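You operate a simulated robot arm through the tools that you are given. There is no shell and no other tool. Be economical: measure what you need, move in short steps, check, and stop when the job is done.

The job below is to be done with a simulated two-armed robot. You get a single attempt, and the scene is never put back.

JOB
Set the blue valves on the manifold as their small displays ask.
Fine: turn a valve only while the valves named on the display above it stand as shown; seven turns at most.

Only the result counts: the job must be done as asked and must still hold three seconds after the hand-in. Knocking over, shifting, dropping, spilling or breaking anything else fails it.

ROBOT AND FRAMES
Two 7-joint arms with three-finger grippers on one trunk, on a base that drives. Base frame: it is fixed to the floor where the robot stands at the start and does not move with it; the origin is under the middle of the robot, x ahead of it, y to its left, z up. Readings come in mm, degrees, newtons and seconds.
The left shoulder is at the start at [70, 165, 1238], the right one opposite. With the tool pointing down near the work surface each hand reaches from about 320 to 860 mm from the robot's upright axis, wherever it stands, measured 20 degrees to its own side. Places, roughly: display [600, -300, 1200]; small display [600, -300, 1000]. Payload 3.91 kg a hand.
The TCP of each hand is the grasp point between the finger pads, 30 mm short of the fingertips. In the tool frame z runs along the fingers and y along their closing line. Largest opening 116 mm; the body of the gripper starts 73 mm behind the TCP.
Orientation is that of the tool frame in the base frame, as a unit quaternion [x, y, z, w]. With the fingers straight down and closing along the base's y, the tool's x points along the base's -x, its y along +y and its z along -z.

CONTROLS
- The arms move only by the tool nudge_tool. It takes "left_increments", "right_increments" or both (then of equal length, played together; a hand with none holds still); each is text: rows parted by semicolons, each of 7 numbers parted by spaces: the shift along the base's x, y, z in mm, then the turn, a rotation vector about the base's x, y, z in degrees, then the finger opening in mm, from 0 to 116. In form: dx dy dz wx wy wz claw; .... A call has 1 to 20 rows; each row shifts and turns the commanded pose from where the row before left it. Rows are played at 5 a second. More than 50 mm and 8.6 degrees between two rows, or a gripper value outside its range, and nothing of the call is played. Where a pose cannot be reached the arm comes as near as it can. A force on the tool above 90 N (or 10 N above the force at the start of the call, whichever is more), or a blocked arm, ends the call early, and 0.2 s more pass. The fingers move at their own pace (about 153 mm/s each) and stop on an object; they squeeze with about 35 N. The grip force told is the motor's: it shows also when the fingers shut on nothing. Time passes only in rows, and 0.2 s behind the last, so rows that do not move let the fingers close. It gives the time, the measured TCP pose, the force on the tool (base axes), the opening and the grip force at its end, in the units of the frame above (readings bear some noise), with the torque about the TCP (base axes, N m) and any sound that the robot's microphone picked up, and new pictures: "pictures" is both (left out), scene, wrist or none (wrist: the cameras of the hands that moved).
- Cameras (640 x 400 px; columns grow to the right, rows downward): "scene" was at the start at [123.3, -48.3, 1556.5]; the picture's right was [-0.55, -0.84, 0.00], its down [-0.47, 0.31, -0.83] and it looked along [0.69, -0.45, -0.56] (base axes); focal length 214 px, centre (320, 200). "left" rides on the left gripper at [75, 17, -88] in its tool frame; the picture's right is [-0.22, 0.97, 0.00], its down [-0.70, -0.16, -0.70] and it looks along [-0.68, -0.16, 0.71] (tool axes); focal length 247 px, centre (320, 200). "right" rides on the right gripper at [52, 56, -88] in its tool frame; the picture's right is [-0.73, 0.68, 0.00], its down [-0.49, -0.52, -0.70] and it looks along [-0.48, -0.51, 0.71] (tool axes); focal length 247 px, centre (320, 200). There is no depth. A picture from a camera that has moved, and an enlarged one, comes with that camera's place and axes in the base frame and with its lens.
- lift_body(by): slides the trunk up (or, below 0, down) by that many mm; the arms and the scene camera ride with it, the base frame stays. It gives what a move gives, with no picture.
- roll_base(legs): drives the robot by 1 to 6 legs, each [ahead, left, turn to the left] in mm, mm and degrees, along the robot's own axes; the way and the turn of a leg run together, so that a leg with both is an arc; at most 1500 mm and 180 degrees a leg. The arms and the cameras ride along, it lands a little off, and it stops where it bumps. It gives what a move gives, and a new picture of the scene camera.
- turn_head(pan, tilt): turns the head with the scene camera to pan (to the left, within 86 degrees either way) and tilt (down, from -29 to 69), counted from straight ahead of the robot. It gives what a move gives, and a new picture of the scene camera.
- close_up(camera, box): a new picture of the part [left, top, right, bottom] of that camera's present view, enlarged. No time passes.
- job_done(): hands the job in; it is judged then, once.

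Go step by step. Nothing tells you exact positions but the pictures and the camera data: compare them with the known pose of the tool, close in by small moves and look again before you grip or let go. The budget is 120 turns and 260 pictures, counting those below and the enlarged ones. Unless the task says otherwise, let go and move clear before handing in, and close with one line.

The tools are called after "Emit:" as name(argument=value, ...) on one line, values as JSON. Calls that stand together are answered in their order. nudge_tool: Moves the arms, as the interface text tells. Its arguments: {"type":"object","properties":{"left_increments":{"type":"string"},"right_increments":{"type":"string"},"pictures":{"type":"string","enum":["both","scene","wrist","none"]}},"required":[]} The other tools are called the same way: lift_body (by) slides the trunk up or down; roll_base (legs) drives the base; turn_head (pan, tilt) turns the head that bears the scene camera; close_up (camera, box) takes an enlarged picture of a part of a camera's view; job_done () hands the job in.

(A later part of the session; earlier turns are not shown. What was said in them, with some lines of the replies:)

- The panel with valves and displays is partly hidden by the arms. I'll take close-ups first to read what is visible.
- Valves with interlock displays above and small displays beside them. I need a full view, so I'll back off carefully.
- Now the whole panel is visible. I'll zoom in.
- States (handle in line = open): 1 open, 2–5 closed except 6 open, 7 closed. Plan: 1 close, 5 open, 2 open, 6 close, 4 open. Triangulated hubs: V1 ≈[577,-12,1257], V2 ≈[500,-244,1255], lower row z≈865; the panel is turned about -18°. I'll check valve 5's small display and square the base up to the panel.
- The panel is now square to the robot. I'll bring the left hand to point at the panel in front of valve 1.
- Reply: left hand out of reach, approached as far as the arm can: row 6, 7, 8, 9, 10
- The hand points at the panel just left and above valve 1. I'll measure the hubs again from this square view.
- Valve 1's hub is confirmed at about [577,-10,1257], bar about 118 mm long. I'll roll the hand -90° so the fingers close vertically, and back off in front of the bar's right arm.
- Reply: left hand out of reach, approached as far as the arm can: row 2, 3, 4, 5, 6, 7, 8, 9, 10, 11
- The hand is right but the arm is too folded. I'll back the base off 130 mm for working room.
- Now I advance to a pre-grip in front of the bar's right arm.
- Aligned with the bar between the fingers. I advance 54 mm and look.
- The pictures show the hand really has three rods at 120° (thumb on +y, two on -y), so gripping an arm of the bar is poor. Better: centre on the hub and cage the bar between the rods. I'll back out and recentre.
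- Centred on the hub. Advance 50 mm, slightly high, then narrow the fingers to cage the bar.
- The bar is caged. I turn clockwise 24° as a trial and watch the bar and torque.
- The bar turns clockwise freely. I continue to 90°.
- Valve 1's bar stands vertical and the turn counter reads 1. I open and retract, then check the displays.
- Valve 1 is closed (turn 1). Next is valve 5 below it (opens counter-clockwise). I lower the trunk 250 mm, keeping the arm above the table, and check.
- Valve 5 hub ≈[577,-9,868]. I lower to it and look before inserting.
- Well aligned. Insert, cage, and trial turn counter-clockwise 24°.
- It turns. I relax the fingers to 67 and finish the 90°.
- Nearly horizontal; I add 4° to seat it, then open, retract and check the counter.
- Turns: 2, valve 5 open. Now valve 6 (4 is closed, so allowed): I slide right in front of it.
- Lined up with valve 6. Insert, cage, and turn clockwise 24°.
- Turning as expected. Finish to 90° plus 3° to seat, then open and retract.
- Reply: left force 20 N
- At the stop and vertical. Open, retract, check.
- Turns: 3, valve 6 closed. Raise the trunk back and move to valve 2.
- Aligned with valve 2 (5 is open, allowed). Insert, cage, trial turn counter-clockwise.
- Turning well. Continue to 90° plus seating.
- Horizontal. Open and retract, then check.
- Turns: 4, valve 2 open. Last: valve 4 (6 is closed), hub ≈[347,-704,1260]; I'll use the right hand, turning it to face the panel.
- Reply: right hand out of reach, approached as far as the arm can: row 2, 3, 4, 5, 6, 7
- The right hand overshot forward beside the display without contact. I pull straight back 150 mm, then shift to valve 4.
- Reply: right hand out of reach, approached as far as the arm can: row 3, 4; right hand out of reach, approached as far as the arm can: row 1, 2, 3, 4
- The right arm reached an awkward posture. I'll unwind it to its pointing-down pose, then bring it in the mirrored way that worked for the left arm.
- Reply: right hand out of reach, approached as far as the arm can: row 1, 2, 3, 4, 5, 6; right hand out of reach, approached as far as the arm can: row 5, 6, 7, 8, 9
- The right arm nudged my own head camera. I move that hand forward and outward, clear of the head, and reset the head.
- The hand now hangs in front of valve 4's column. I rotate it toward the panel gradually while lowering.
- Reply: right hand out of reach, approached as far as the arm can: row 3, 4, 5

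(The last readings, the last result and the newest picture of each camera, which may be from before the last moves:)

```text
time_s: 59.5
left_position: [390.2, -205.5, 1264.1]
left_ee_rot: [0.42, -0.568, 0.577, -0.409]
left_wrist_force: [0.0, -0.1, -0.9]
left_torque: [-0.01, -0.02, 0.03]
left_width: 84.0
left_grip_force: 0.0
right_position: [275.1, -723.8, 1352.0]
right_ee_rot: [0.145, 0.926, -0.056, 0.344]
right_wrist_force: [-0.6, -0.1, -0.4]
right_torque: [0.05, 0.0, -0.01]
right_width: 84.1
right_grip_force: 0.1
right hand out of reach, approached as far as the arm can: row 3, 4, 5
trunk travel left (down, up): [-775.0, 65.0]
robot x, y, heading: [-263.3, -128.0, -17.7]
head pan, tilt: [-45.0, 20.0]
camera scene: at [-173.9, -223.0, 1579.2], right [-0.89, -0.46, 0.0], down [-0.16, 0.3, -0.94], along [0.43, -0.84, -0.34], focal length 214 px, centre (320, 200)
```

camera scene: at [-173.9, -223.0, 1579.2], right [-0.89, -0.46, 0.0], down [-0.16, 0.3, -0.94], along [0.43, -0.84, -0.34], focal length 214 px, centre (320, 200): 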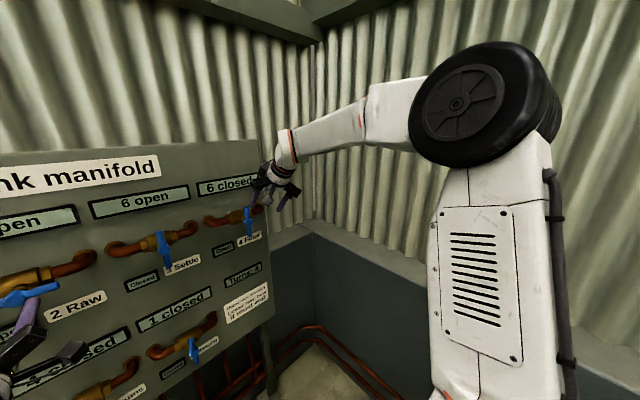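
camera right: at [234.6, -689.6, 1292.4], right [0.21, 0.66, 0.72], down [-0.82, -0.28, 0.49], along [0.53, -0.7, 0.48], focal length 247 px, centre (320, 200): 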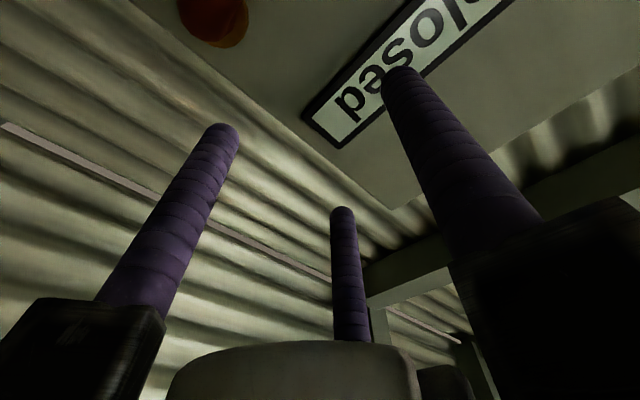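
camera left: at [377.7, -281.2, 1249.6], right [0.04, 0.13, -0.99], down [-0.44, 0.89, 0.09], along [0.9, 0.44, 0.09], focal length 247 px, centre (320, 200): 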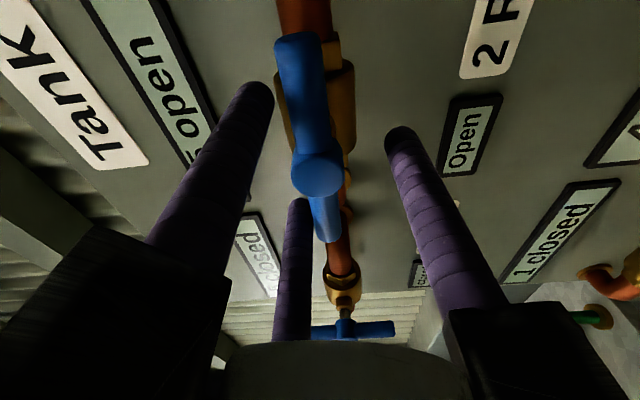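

The arm needs more stand-off for this posture; I back the base off 90 mm and continue turning the hand.

Emit:
roll_base(legs=[[-90, 0, 0]])

Emit:
nudge_tool(right_increments="0 0 -10 -2.569 -7.765 0 84;0 0 -10 -2.569 -7.765 0 84;0 0 -10 -2.569 -7.765 0 84", pictures="scene")

```text
time_s: 60.7
left_position: [307.4, -177.4, 1261.3]
left_ee_rot: [0.42, -0.569, 0.578, -0.408]
left_wrist_force: [0.0, -0.2, 0.3]
left_torque: [-0.02, -0.03, 0.05]
left_width: 84.2
left_grip_force: 0.0
right_position: [190.7, -698.8, 1349.6]
right_ee_rot: [0.146, 0.926, -0.058, 0.342]
right_wrist_force: [-0.2, 0.0, 0.6]
right_torque: [0.01, 0.01, -0.01]
right_width: 84.1
right_grip_force: 0.1
trunk travel left (down, up): [-775.0, 65.0]
robot x, y, heading: [-348.1, -97.1, -17.8]
head pan, tilt: [-45.0, 20.0]
camera scene: at [-256.1, -196.0, 1578.8], right [-0.89, -0.46, 0.0], down [-0.16, 0.31, -0.94], along [0.43, -0.84, -0.34], focal length 214 px, centre (320, 200)
```

scene: 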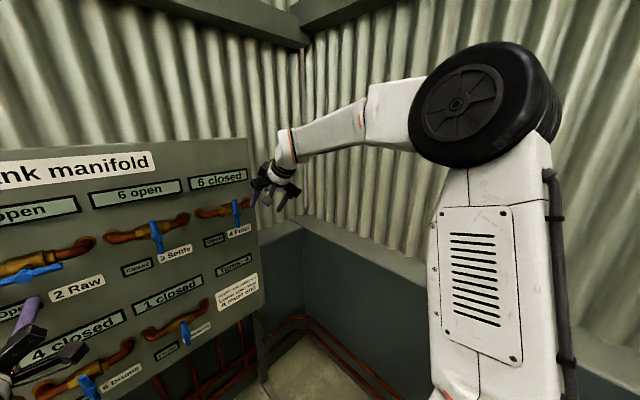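

```text
time_s: 61.5
left_position: [303.7, -176.9, 1264.2]
left_ee_rot: [0.42, -0.568, 0.578, -0.409]
left_wrist_force: [-0.2, 0.6, 1.1]
left_torque: [0.0, -0.04, 0.0]
left_width: 83.9
left_grip_force: 0.1
right_position: [217.7, -708.8, 1316.7]
right_ee_rot: [0.129, 0.832, -0.087, 0.532]
right_wrist_force: [-0.4, -0.2, -1.0]
right_torque: [-0.02, 0.01, 0.02]
right_width: 83.7
right_grip_force: 0.1
right hand out of reach, approached as far as the arm can: row 1, 2, 3
trunk travel left (down, up): [-775.0, 65.0]
robot x, y, heading: [-351.2, -96.9, -17.8]
head pan, tilt: [-45.0, 20.0]
camera scene: at [-260.9, -195.2, 1579.4], right [-0.89, -0.46, 0.0], down [-0.15, 0.3, -0.94], along [0.43, -0.84, -0.34], focal length 214 px, centre (320, 200)
```

scene: 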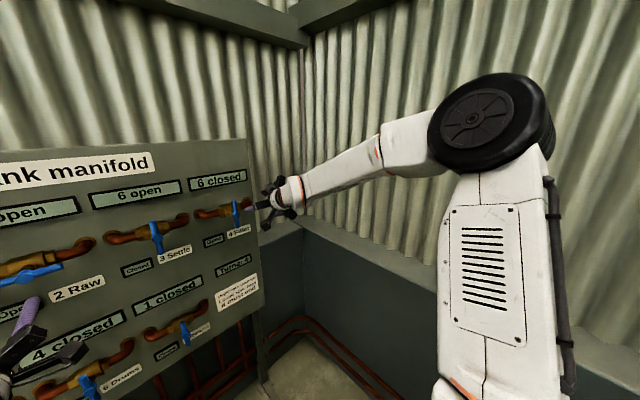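

Emit:
nudge_tool(right_increments="3.1 9.5 -15 -2.569 -7.765 0 84;3.1 9.5 -15 -2.569 -7.765 0 84;3.1 9.5 -15 -2.569 -7.765 0 84", pictures="both")

```text
time_s: 62.3
left_position: [306.2, -174.0, 1261.3]
left_ee_rot: [0.422, -0.568, 0.578, -0.407]
left_wrist_force: [-0.2, 0.8, 0.4]
left_torque: [0.05, 0.01, -0.01]
left_width: 84.2
left_grip_force: 0.0
right_position: [211.7, -729.9, 1291.8]
right_ee_rot: [0.107, 0.75, -0.1, 0.645]
right_wrist_force: [0.0, 1.0, 0.5]
right_torque: [0.0, 0.04, -0.05]
right_width: 84.0
right_grip_force: 0.0
right hand out of reach, approached as far as the arm can: row 1, 2, 3
trunk travel left (down, up): [-775.0, 65.0]
robot x, y, heading: [-348.5, -94.1, -18.1]
head pan, tilt: [-45.0, 20.0]
camera scene: at [-257.7, -192.6, 1579.3], right [-0.89, -0.46, 0.0], down [-0.16, 0.3, -0.94], along [0.43, -0.84, -0.34], focal length 214 px, centre (320, 200)
camera right: at [137.4, -649.3, 1251.1], right [0.3, 0.63, 0.72], down [-0.74, -0.31, 0.59], along [0.59, -0.71, 0.37], focal length 247 px, centre (320, 200)
```

scene: 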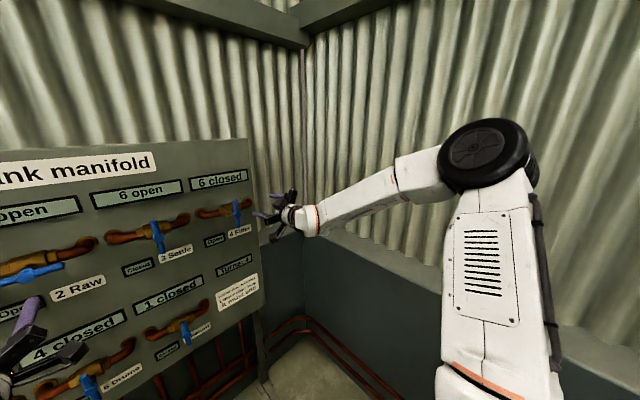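
right: 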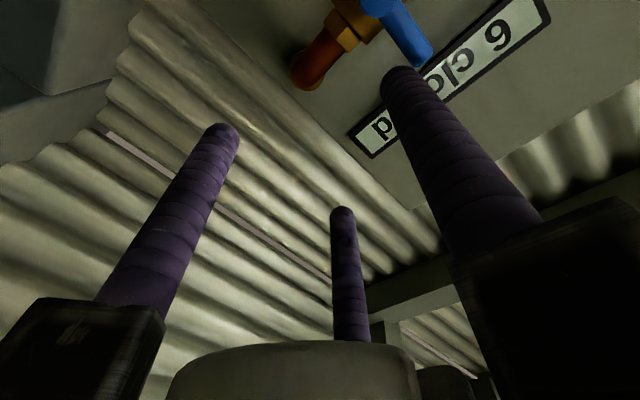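

Emit:
nudge_tool(right_increments="22 2 -8 0 0 0 84;22 2 -8 0 0 0 84;10 15 -8 -1.5 -4 0 84;10 15 -8 -1.5 -4 0 84", pictures="scene")

```text
time_s: 63.3
left_position: [305.3, -177.5, 1262.9]
left_ee_rot: [0.42, -0.569, 0.577, -0.408]
left_wrist_force: [0.2, 0.2, -0.3]
left_torque: [-0.02, -0.02, -0.01]
left_width: 84.0
left_grip_force: 0.1
right_position: [254.1, -732.1, 1281.6]
right_ee_rot: [0.101, 0.751, -0.094, 0.646]
right_wrist_force: [0.2, -1.0, -1.3]
right_torque: [0.01, 0.02, 0.0]
right_width: 84.1
right_grip_force: 0.1
right hand out of reach, approached as far as the arm can: row 2, 3, 4
trunk travel left (down, up): [-775.0, 65.0]
robot x, y, heading: [-346.9, -97.4, -17.8]
head pan, tilt: [-45.0, 20.0]
camera scene: at [-258.1, -195.6, 1579.1], right [-0.89, -0.46, 0.0], down [-0.16, 0.3, -0.94], along [0.43, -0.84, -0.34], focal length 214 px, centre (320, 200)
```

scene: 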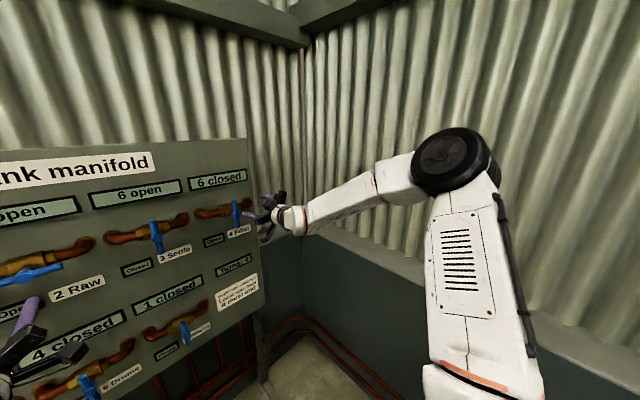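

The forearm slopes down, limiting the wrist. I lower the trunk 120 mm and raise the hand relative to it.

Emit:
lift_body(by=-120)

Emit:
nudge_tool(right_increments="0 0 25 0 0 0 84;0 0 25 0 0 0 84;0 0 25 -1.2 -3.8 0 84;0 0 25 -1.2 -3.8 0 84", pictures="scene")

```text
time_s: 64.8
left_position: [304.6, -176.6, 1142.3]
left_ee_rot: [0.42, -0.568, 0.579, -0.407]
left_wrist_force: [0.4, -0.3, -0.2]
left_torque: [-0.01, 0.01, 0.01]
left_width: 84.4
left_grip_force: 0.0
right_position: [254.0, -730.9, 1162.2]
right_ee_rot: [0.101, 0.751, -0.094, 0.646]
right_wrist_force: [0.0, 0.5, -0.6]
right_torque: [-0.03, -0.01, 0.01]
right_width: 84.2
right_grip_force: 0.1
trunk travel left (down, up): [-655.0, 185.0]
robot x, y, heading: [-348.6, -96.7, -18.0]
head pan, tilt: [-45.0, 20.0]
```

```text
time_s: 65.8
left_position: [304.9, -177.0, 1143.0]
left_ee_rot: [0.42, -0.569, 0.578, -0.408]
left_wrist_force: [1.2, -0.3, 0.3]
left_torque: [-0.04, 0.0, 0.0]
left_width: 83.8
left_grip_force: 0.0
right_position: [252.1, -731.7, 1263.7]
right_ee_rot: [0.093, 0.704, -0.102, 0.697]
right_wrist_force: [0.8, -0.2, -0.3]
right_torque: [0.03, 0.0, -0.02]
right_width: 84.1
right_grip_force: 0.0
trunk travel left (down, up): [-655.0, 185.0]
robot x, y, heading: [-345.4, -94.0, -17.9]
head pan, tilt: [-45.0, 20.0]
camera scene: at [-259.0, -194.5, 1459.2], right [-0.89, -0.46, 0.0], down [-0.16, 0.3, -0.94], along [0.43, -0.84, -0.34], focal length 214 px, centre (320, 200)
```

scene: 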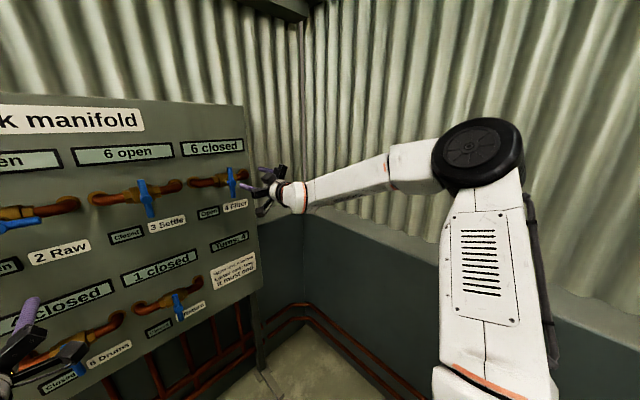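

Now reachable. Shift 55 mm left to valve 4's axis and correct the small yaw.

Emit:
nudge_tool(right_increments="5 17.6 -1 0 0 -0.8 84;5 17.6 -1 0 0 -0.8 84;5 17.6 -1 0 0 -0.8 84", pictures="both")

Emit:
turn_head(pan=-25, tilt=25)

```text
time_s: 66.6
left_position: [305.8, -178.0, 1142.2]
left_ee_rot: [0.42, -0.568, 0.578, -0.408]
left_wrist_force: [-0.7, 0.2, 0.5]
left_torque: [-0.01, 0.0, 0.01]
left_width: 84.3
left_grip_force: 0.0
right_position: [253.9, -727.5, 1260.7]
right_ee_rot: [0.092, 0.704, -0.102, 0.696]
right_wrist_force: [-0.3, -0.5, 0.2]
right_torque: [-0.02, 0.02, 0.01]
right_width: 84.2
right_grip_force: 0.0
right hand out of reach, approached as far as the arm can: row 1, 2, 3
trunk travel left (down, up): [-655.0, 185.0]
robot x, y, heading: [-344.2, -92.9, -17.8]
head pan, tilt: [-45.0, 20.0]
camera scene: at [-258.5, -195.0, 1459.1], right [-0.89, -0.46, 0.0], down [-0.16, 0.3, -0.94], along [0.43, -0.84, -0.34], focal length 214 px, centre (320, 200)
camera right: at [183.8, -650.1, 1206.9], right [0.2, 0.67, 0.72], down [-0.81, -0.31, 0.5], along [0.56, -0.68, 0.48], focal length 247 px, centre (320, 200)
```

scene: 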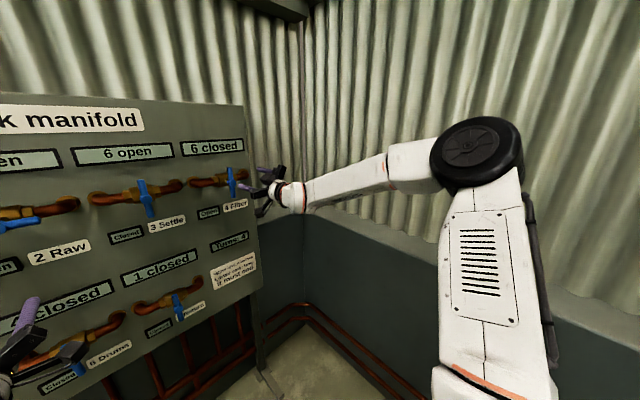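
right: 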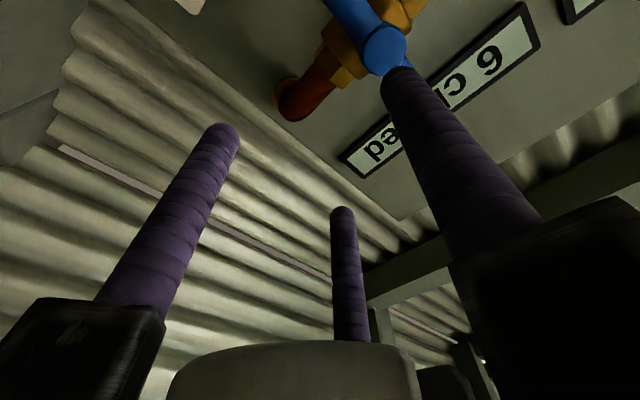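

```text
time_s: 67.4
left_position: [304.9, -176.1, 1142.8]
left_ee_rot: [0.421, -0.568, 0.578, -0.407]
left_wrist_force: [-0.3, -0.2, 0.0]
left_torque: [-0.01, -0.01, -0.03]
left_width: 83.8
left_grip_force: 0.0
right_position: [254.2, -727.6, 1261.1]
right_ee_rot: [0.093, 0.704, -0.103, 0.696]
right_wrist_force: [0.0, -0.4, -0.4]
right_torque: [0.03, 0.03, -0.02]
right_width: 84.2
right_grip_force: 0.0
trunk travel left (down, up): [-655.0, 185.0]
robot x, y, heading: [-346.9, -99.8, -17.8]
head pan, tilt: [-25.0, 25.0]
camera scene: at [-233.7, -174.9, 1451.1], right [-0.68, -0.73, 0.0], down [-0.31, 0.29, -0.91], along [0.66, -0.62, -0.42], focal length 214 px, centre (320, 200)
```

scene: 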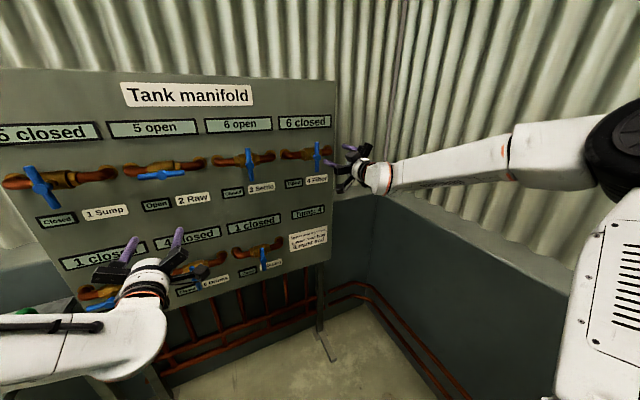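

The arm's posture limits leftward motion, so I move the base 50 mm left instead; the hand rides along.

Emit:
roll_base(legs=[[0, 50, 0]])

Emit:
close_up(camera="right", box=[0, 0, 640, 400])

Emit:
close_up(camera="scene", box=[270, 110, 398, 190])

```text
time_s: 68.3
left_position: [318.8, -133.7, 1143.9]
left_ee_rot: [0.419, -0.569, 0.577, -0.409]
left_wrist_force: [-0.6, -0.2, -0.6]
left_torque: [-0.01, 0.01, 0.03]
left_width: 84.1
left_grip_force: 0.1
right_position: [268.9, -684.2, 1258.5]
right_ee_rot: [0.092, 0.704, -0.101, 0.697]
right_wrist_force: [-0.5, -0.8, -0.7]
right_torque: [-0.01, 0.04, 0.03]
right_width: 84.2
right_grip_force: 0.0
trunk travel left (down, up): [-655.0, 185.0]
robot x, y, heading: [-334.4, -51.8, -17.8]
head pan, tilt: [-25.0, 25.0]
camera scene: at [-219.3, -130.9, 1450.9], right [-0.68, -0.73, 0.0], down [-0.31, 0.29, -0.91], along [0.66, -0.62, -0.42], focal length 214 px, centre (320, 200)
```

scene: 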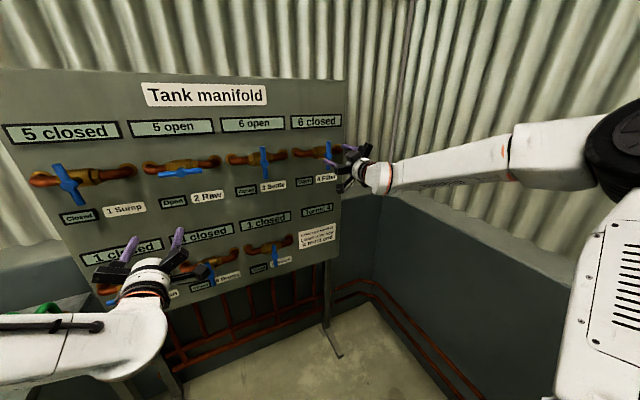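

```text
1.00 times, centred on (320, 200) of right (not enlarged: the box is as wide or as high as the picture)
camera zoom: at [197.9, -606.1, 1205.9], right [0.2, 0.66, 0.72], down [-0.81, -0.31, 0.5], along [0.55, -0.68, 0.48], focal length 247 px, centre (320, 200)
```

zoom: 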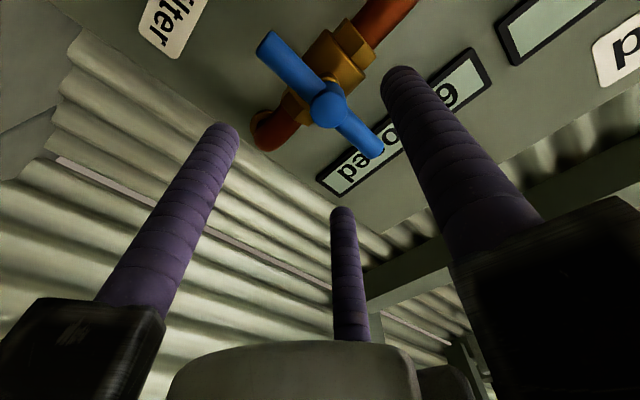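

```text
5.00 times, centred on (334, 150) of scene
camera zoom: at [-219.3, -130.9, 1450.9], right [-0.68, -0.73, 0.0], down [-0.31, 0.29, -0.91], along [0.66, -0.62, -0.42], focal length 1072 px, centre (250, 450)
```

zoom: 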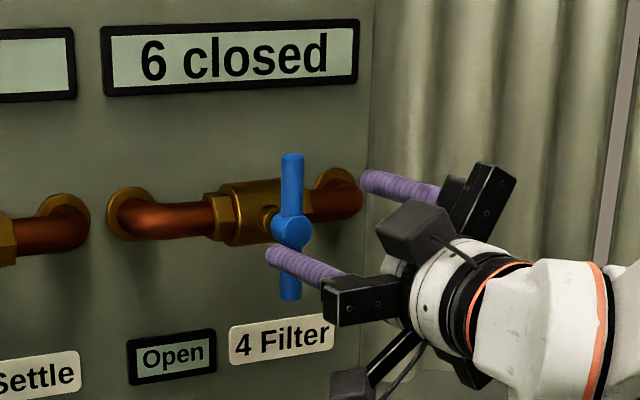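

Valve 4's hub is at [348,-702,1259]; the hand is nearly on axis, 80 mm out. Before inserting I test that the wrist can roll the full counter-clockwise quarter turn here.

Emit:
nudge_tool(right_increments="0 0 0 -7.83 2.4 0 84;0 0 0 -7.83 2.4 0 84;0 0 0 -7.83 2.4 0 84;0 0 0 -7.83 2.4 0 84;0 0 0 -7.83 2.4 0 84;0 0 0 -7.83 2.4 0 84;0 0 0 -7.83 2.4 0 84;0 0 0 -7.83 2.4 0 84;0 0 0 -7.83 2.4 0 84;0 0 0 -7.83 2.4 0 84;0 0 0 -7.83 2.4 0 84;0 0 0 -4 1.2 0 84", pictures="scene")

```text
time_s: 70.9
left_position: [319.4, -130.7, 1143.9]
left_ee_rot: [0.42, -0.569, 0.577, -0.408]
left_wrist_force: [-0.1, -0.1, -0.3]
left_torque: [0.0, -0.03, 0.01]
left_width: 83.8
left_grip_force: 0.1
right_position: [268.5, -682.6, 1260.3]
right_ee_rot: [0.448, -0.557, 0.584, -0.386]
right_wrist_force: [0.6, 1.3, 0.1]
right_torque: [0.0, -0.02, -0.01]
right_width: 83.9
right_grip_force: 0.1
trunk travel left (down, up): [-655.0, 185.0]
robot x, y, heading: [-335.3, -49.6, -17.5]
head pan, tilt: [-25.0, 25.0]
camera scene: at [-218.6, -128.3, 1451.1], right [-0.68, -0.73, 0.0], down [-0.31, 0.29, -0.91], along [0.66, -0.62, -0.42], focal length 214 px, centre (320, 200)
```

scene: 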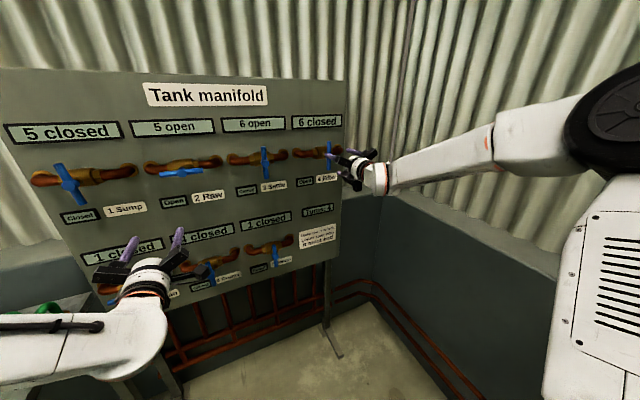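

The roll is fine. I roll back to vertical-bar alignment and shift 5 mm left.

Emit:
nudge_tool(right_increments="0 0 0 7.8 -2.5 0 84;0 0 0 7.8 -2.5 0 84;0 0 0 7.8 -2.5 0 84;0 0 0 7.8 -2.5 0 84;0 0 0 7.8 -2.5 0 84;0 0 0 7.8 -2.5 0 84;0 0 0 7.8 -2.5 0 84;0 0 0 7.8 -2.5 0 84;0 0 0 7.8 -2.5 0 84;0 0 0 7.8 -2.5 0 84;0 0 0 7.8 -2.5 0 84;0 0 0 4.2 -1.35 0 84;1 3 0 0 0 0 84", pictures="wrist")

Emit:
close_up(camera="scene", box=[270, 110, 398, 190])

```text
time_s: 73.7
left_position: [319.7, -131.8, 1143.0]
left_ee_rot: [0.421, -0.568, 0.578, -0.408]
left_wrist_force: [0.2, 0.5, -0.9]
left_torque: [-0.02, 0.02, -0.03]
left_width: 84.0
left_grip_force: 0.1
right_position: [268.6, -682.1, 1260.9]
right_ee_rot: [0.08, 0.702, -0.118, 0.698]
right_wrist_force: [-0.2, -0.2, 0.3]
right_torque: [-0.01, -0.01, -0.02]
right_width: 84.1
right_grip_force: 0.1
right hand out of reach, approached as far as the arm can: row 13
trunk travel left (down, up): [-655.0, 185.0]
robot x, y, heading: [-328.1, -49.4, -18.0]
head pan, tilt: [-25.0, 25.0]
camera right: at [199.3, -605.8, 1204.3], right [0.2, 0.69, 0.7], down [-0.81, -0.28, 0.51], along [0.55, -0.67, 0.5], focal length 247 px, centre (320, 200)
```

right: 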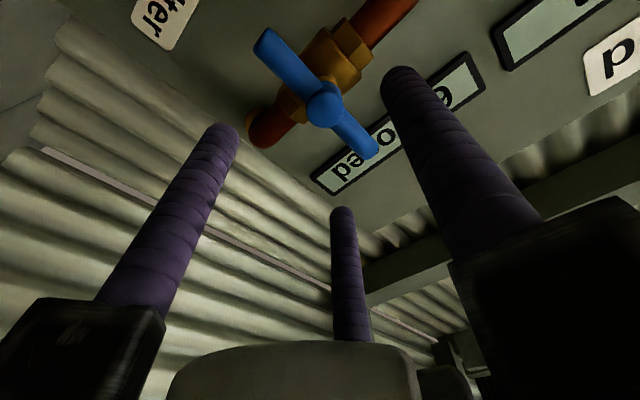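

```text
5.00 times, centred on (334, 150) of scene
camera zoom: at [-218.4, -127.7, 1451.1], right [-0.68, -0.73, 0.0], down [-0.31, 0.29, -0.91], along [0.66, -0.62, -0.42], focal length 1072 px, centre (250, 450)
```

zoom: 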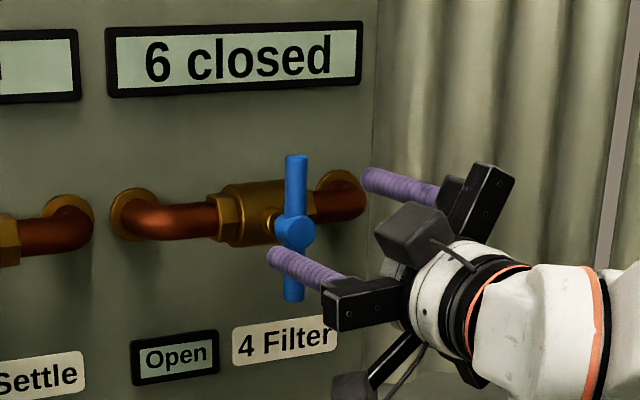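

Roll is within 3°. I advance 33 mm with a slight left drift and check.

Emit:
nudge_tool(right_increments="15.95 -4.3 -0.5 1.4 -0.45 0 84;15.95 -4.3 -0.5 1.4 -0.45 0 84", pictures="wrist")

Emit:
close_up(camera="scene", box=[270, 110, 398, 190])

```text
time_s: 74.3
left_position: [321.1, -130.8, 1141.5]
left_ee_rot: [0.421, -0.569, 0.577, -0.407]
left_wrist_force: [1.0, -0.2, -0.2]
left_torque: [0.0, -0.03, -0.01]
left_width: 84.0
left_grip_force: 0.0
right_position: [299.8, -693.8, 1261.8]
right_ee_rot: [0.086, 0.701, -0.118, 0.699]
right_wrist_force: [0.8, 0.0, 0.0]
right_torque: [-0.03, -0.02, 0.0]
right_width: 84.1
right_grip_force: 0.1
right hand out of reach, approached as far as the arm can: row 1
trunk travel left (down, up): [-655.0, 185.0]
robot x, y, heading: [-336.1, -48.8, -17.8]
head pan, tilt: [-25.0, 25.0]
camera right: at [230.7, -616.6, 1205.3], right [0.2, 0.68, 0.7], down [-0.81, -0.28, 0.51], along [0.54, -0.67, 0.5], focal length 247 px, centre (320, 200)
```

right: 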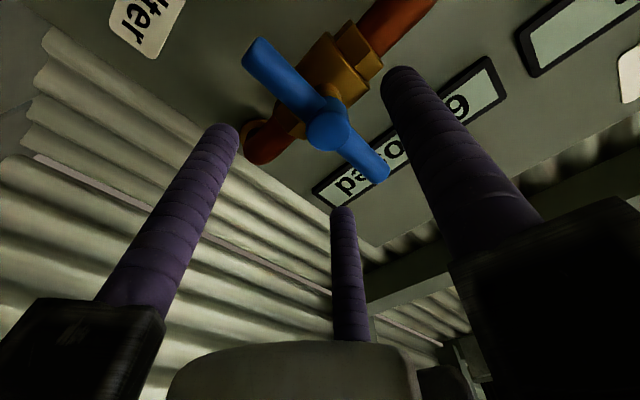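

```text
5.00 times, centred on (334, 150) of scene
camera zoom: at [-217.4, -129.0, 1450.9], right [-0.68, -0.73, 0.0], down [-0.31, 0.29, -0.91], along [0.66, -0.62, -0.42], focal length 1072 px, centre (250, 450)
```

zoom: 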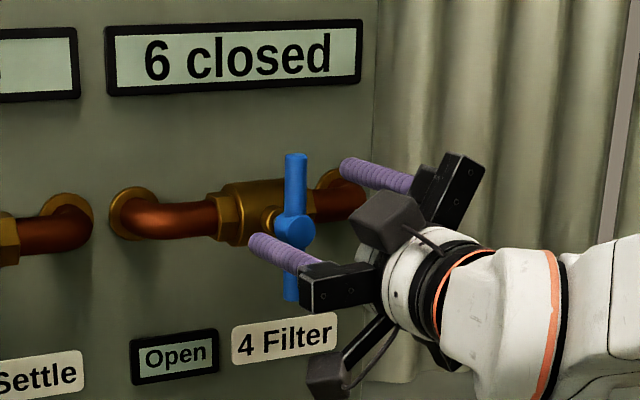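

Emit:
nudge_tool(right_increments="16 -3 -0.5 0 0 0 84;16 -3 -0.5 0 0 0 84", pictures="wrist")

Emit:
close_up(camera="scene", box=[270, 110, 398, 190])

```text
time_s: 74.9
left_position: [320.7, -131.5, 1142.6]
left_ee_rot: [0.42, -0.568, 0.577, -0.408]
left_wrist_force: [0.4, 0.1, 0.5]
left_torque: [-0.02, -0.02, 0.02]
left_width: 83.9
left_grip_force: 0.0
right_position: [332.4, -699.8, 1261.3]
right_ee_rot: [0.086, 0.7, -0.117, 0.699]
right_wrist_force: [0.6, -0.7, 0.3]
right_torque: [-0.02, 0.01, 0.03]
right_width: 84.0
right_grip_force: 0.0
trunk travel left (down, up): [-655.0, 185.0]
robot x, y, heading: [-328.9, -51.4, -17.9]
head pan, tilt: [-25.0, 25.0]
camera right: at [263.0, -622.3, 1204.7], right [0.2, 0.68, 0.7], down [-0.82, -0.28, 0.51], along [0.54, -0.67, 0.5], focal length 247 px, centre (320, 200)
```

right: 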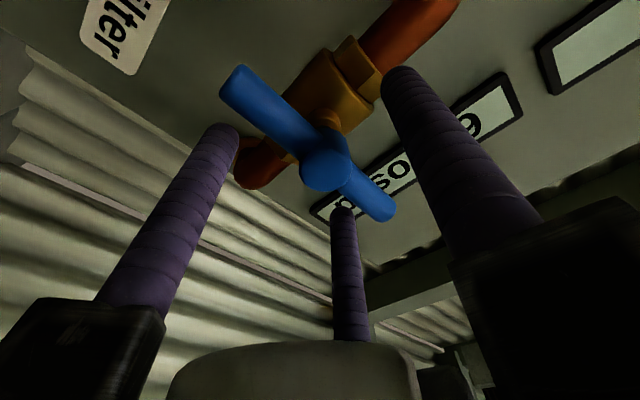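

```text
5.00 times, centred on (334, 150) of scene
camera zoom: at [-217.7, -128.6, 1451.0], right [-0.68, -0.73, 0.0], down [-0.31, 0.29, -0.91], along [0.66, -0.62, -0.42], focal length 1072 px, centre (250, 450)
```

zoom: 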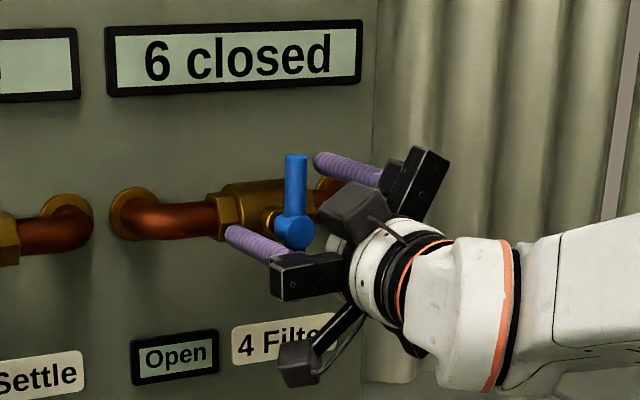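

Inserted around the bar. Cage it and trial turn counter-clockwise.

Emit:
nudge_tool(right_increments="0.5 1.5 -1 0 0 0 67;0 0 0 -5.7 1.83 0 67;0 0 0 -7.8 2.5 0 67;0 0 0 -7.8 2.5 0 67", pictures="wrist")

Emit:
close_up(camera="scene", box=[270, 110, 398, 190])

```text
time_s: 75.9
left_position: [319.9, -131.2, 1142.1]
left_ee_rot: [0.42, -0.569, 0.578, -0.408]
left_wrist_force: [-0.2, -0.2, 0.3]
left_torque: [-0.01, 0.0, 0.0]
left_width: 83.9
left_grip_force: 0.0
right_position: [331.3, -697.5, 1261.2]
right_ee_rot: [-0.052, 0.706, -0.249, 0.661]
right_wrist_force: [0.8, -2.8, 1.1]
right_torque: [0.13, 0.01, -0.08]
right_width: 67.7
right_grip_force: 1.0
trunk travel left (down, up): [-655.0, 185.0]
robot x, y, heading: [-328.5, -52.9, -17.7]
head pan, tilt: [-25.0, 25.0]
camera right: at [254.3, -644.5, 1188.9], right [0.27, 0.89, 0.38], down [-0.75, -0.06, 0.66], along [0.61, -0.46, 0.65], focal length 247 px, centre (320, 200)
```

right: 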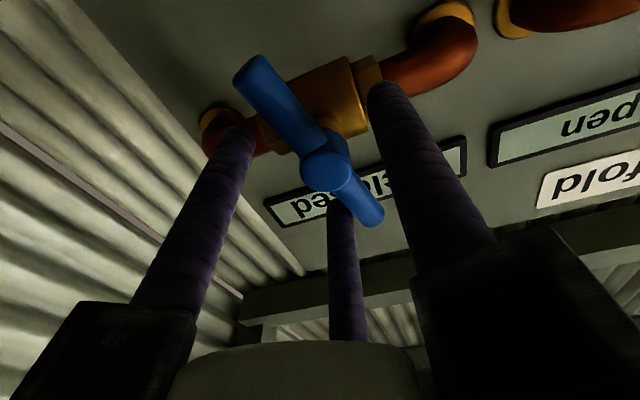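

```text
5.00 times, centred on (334, 150) of scene
camera zoom: at [-218.6, -128.6, 1451.1], right [-0.68, -0.73, 0.0], down [-0.31, 0.29, -0.91], along [0.66, -0.62, -0.42], focal length 1072 px, centre (250, 450)
```

zoom: 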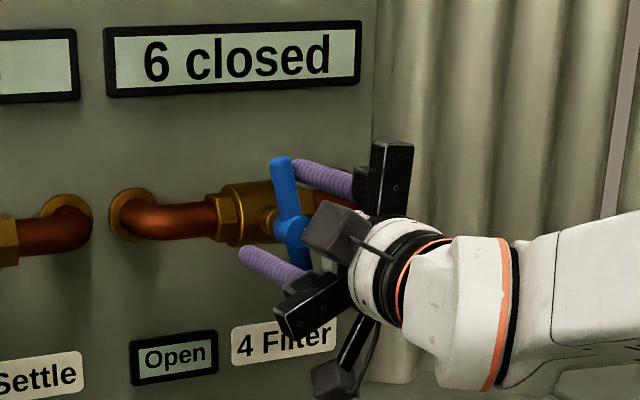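

The bar follows. Continue to 90° and seat.

Emit:
nudge_tool(right_increments="0 0 0 -7.78 2.5 0 67;0 0 0 -7.78 2.5 0 67;0 0 0 -7.78 2.5 0 67;0 0 0 -7.78 2.5 0 67;0 0 0 -7.78 2.5 0 67;0 0 0 -7.78 2.5 0 67;0 0 0 -7.78 2.5 0 67;0 0 0 -7.78 2.5 0 67;0 0 0 -4.3 1.4 0 67;0 0 0 0 0 0 67", pictures="wrist")

Emit:
close_up(camera="scene", box=[270, 110, 398, 190])

```text
time_s: 78.1
left_position: [320.2, -129.8, 1144.2]
left_ee_rot: [0.421, -0.568, 0.578, -0.407]
left_wrist_force: [-0.2, 0.3, 0.5]
left_torque: [-0.02, 0.02, 0.03]
left_width: 84.1
left_grip_force: 0.0
right_position: [331.3, -696.6, 1261.1]
right_ee_rot: [0.447, -0.558, 0.58, -0.389]
right_wrist_force: [1.2, 0.7, 2.7]
right_torque: [0.12, -0.11, 0.05]
right_width: 68.0
right_grip_force: 0.7
trunk travel left (down, up): [-655.0, 185.0]
robot x, y, heading: [-333.9, -50.5, -18.0]
head pan, tilt: [-25.0, 25.0]
camera right: at [228.1, -723.2, 1210.5], right [0.19, 0.65, -0.74], down [-0.5, 0.71, 0.5], along [0.85, 0.28, 0.45], focal length 247 px, centre (320, 200)
```

right: 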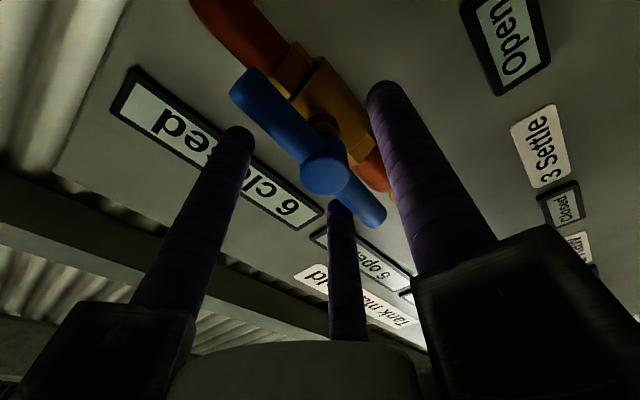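

```text
5.00 times, centred on (334, 150) of scene
camera zoom: at [-219.0, -127.7, 1451.1], right [-0.68, -0.73, 0.0], down [-0.31, 0.29, -0.91], along [0.66, -0.62, -0.42], focal length 1072 px, centre (250, 450)
```

zoom: 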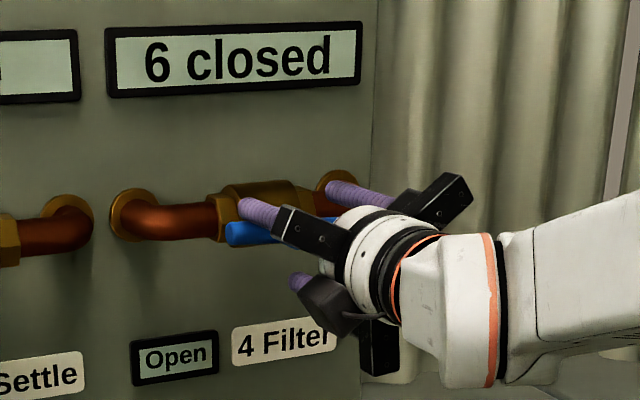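

Horizontal. Open, retract, and verify.

Emit:
nudge_tool(right_increments="0 0 1 3.8 -1.22 0 84;0 0 1 0 0 0 84;-15.8 5.0 0 0 0 0 84;-20 6.5 0 0 0 0 84;-30 9.7 0 0 0 0 84", pictures="scene")

Emit:
close_up(camera="scene", box=[210, 90, 370, 190])

```text
time_s: 79.3
left_position: [319.9, -130.0, 1143.7]
left_ee_rot: [0.419, -0.568, 0.578, -0.409]
left_wrist_force: [-0.3, 0.2, -0.1]
left_torque: [-0.01, 0.03, -0.02]
left_width: 84.0
left_grip_force: 0.1
right_position: [263.0, -673.2, 1263.2]
right_ee_rot: [-0.426, 0.573, -0.567, 0.411]
right_wrist_force: [-0.8, 0.4, 0.0]
right_torque: [0.01, 0.03, 0.01]
right_width: 84.0
right_grip_force: 0.0
trunk travel left (down, up): [-655.0, 185.0]
robot x, y, heading: [-333.3, -47.5, -18.0]
head pan, tilt: [-25.0, 25.0]
camera scene: at [-220.4, -127.4, 1451.3], right [-0.68, -0.73, 0.0], down [-0.31, 0.29, -0.91], along [0.66, -0.62, -0.42], focal length 214 px, centre (320, 200)
```

scene: 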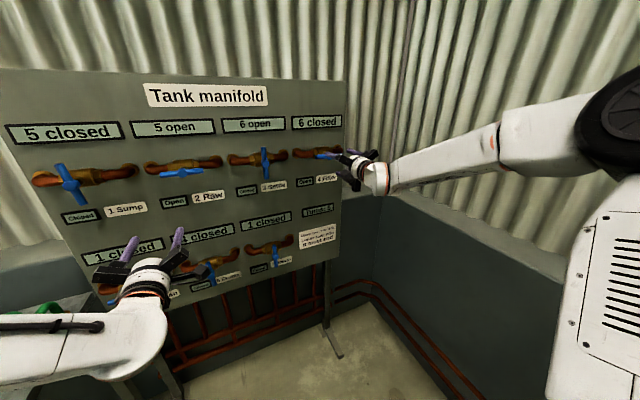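

```text
4.00 times, centred on (290, 140) of scene
camera zoom: at [-220.4, -127.4, 1451.3], right [-0.68, -0.73, 0.0], down [-0.31, 0.29, -0.91], along [0.66, -0.62, -0.42], focal length 858 px, centre (440, 440)
```

zoom: 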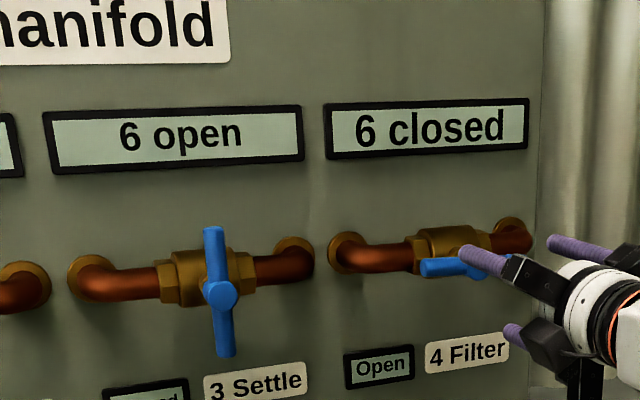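

Valve 4 is turned. I back the base away and verify the whole panel.

Emit:
roll_base(legs=[[-200, 0, 0]])

Emit:
close_up(camera="scene", box=[10, 80, 190, 240])

Emit:
close_up(camera="scene", box=[170, 100, 350, 250])

```text
time_s: 80.9
left_position: [133.2, -67.2, 1144.4]
left_ee_rot: [0.42, -0.568, 0.578, -0.408]
left_wrist_force: [-1.0, -0.4, -0.2]
left_torque: [-0.03, 0.03, 0.05]
left_width: 83.8
left_grip_force: 0.1
right_position: [77.4, -613.8, 1263.4]
right_ee_rot: [-0.425, 0.573, -0.567, 0.411]
right_wrist_force: [-0.1, 0.2, 0.0]
right_torque: [0.03, 0.01, 0.02]
right_width: 83.9
right_grip_force: 0.2
trunk travel left (down, up): [-655.0, 185.0]
robot x, y, heading: [-519.4, 10.3, -17.9]
head pan, tilt: [-25.0, 25.0]
camera scene: at [-406.2, -66.6, 1451.3], right [-0.68, -0.73, 0.0], down [-0.31, 0.29, -0.91], along [0.67, -0.62, -0.42], focal length 214 px, centre (320, 200)
```

scene: 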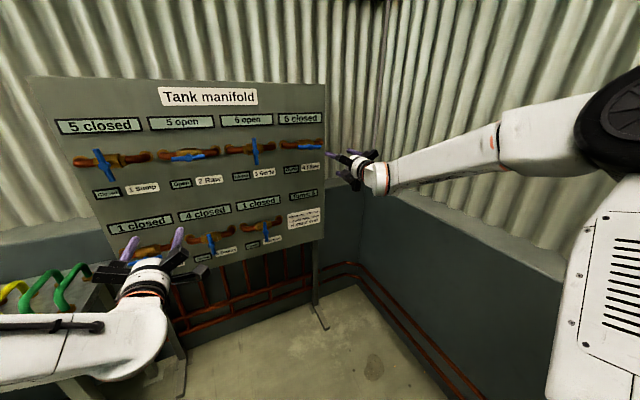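

```text
2.50 times, centred on (100, 160) of scene
camera zoom: at [-406.2, -66.6, 1451.3], right [-0.68, -0.73, 0.0], down [-0.31, 0.29, -0.91], along [0.67, -0.62, -0.42], focal length 536 px, centre (870, 300)
```

zoom: 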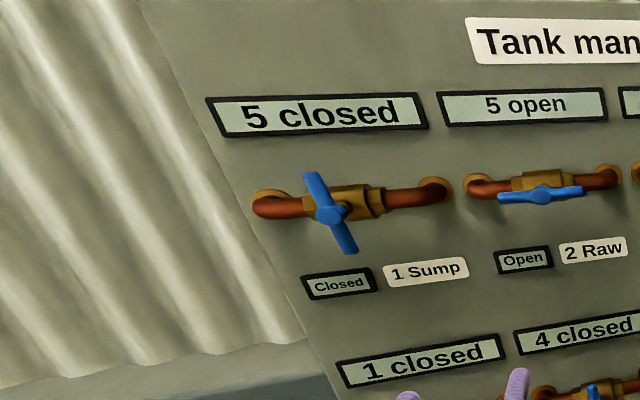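

```text
2.67 times, centred on (260, 175) of scene
camera zoom: at [-406.2, -66.6, 1451.3], right [-0.68, -0.73, 0.0], down [-0.31, 0.29, -0.91], along [0.67, -0.62, -0.42], focal length 572 px, centre (480, 267)
```

zoom: 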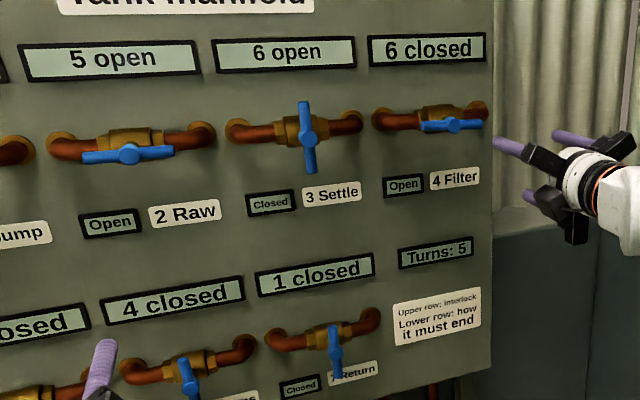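

All seven valves match their small displays: 1, 3, 6 and 7 closed, 2, 4 and 5 open. The counter reads 5 turns, and both hands are clear.

Emit:
job_done()

```text
The job is handed in.
```

I set all seven valves as their small displays ask, in five turns (1, 5, 6, 2, 4), each made while the valve named on its display stood as shown. I let go, moved both hands clear and handed the job in.
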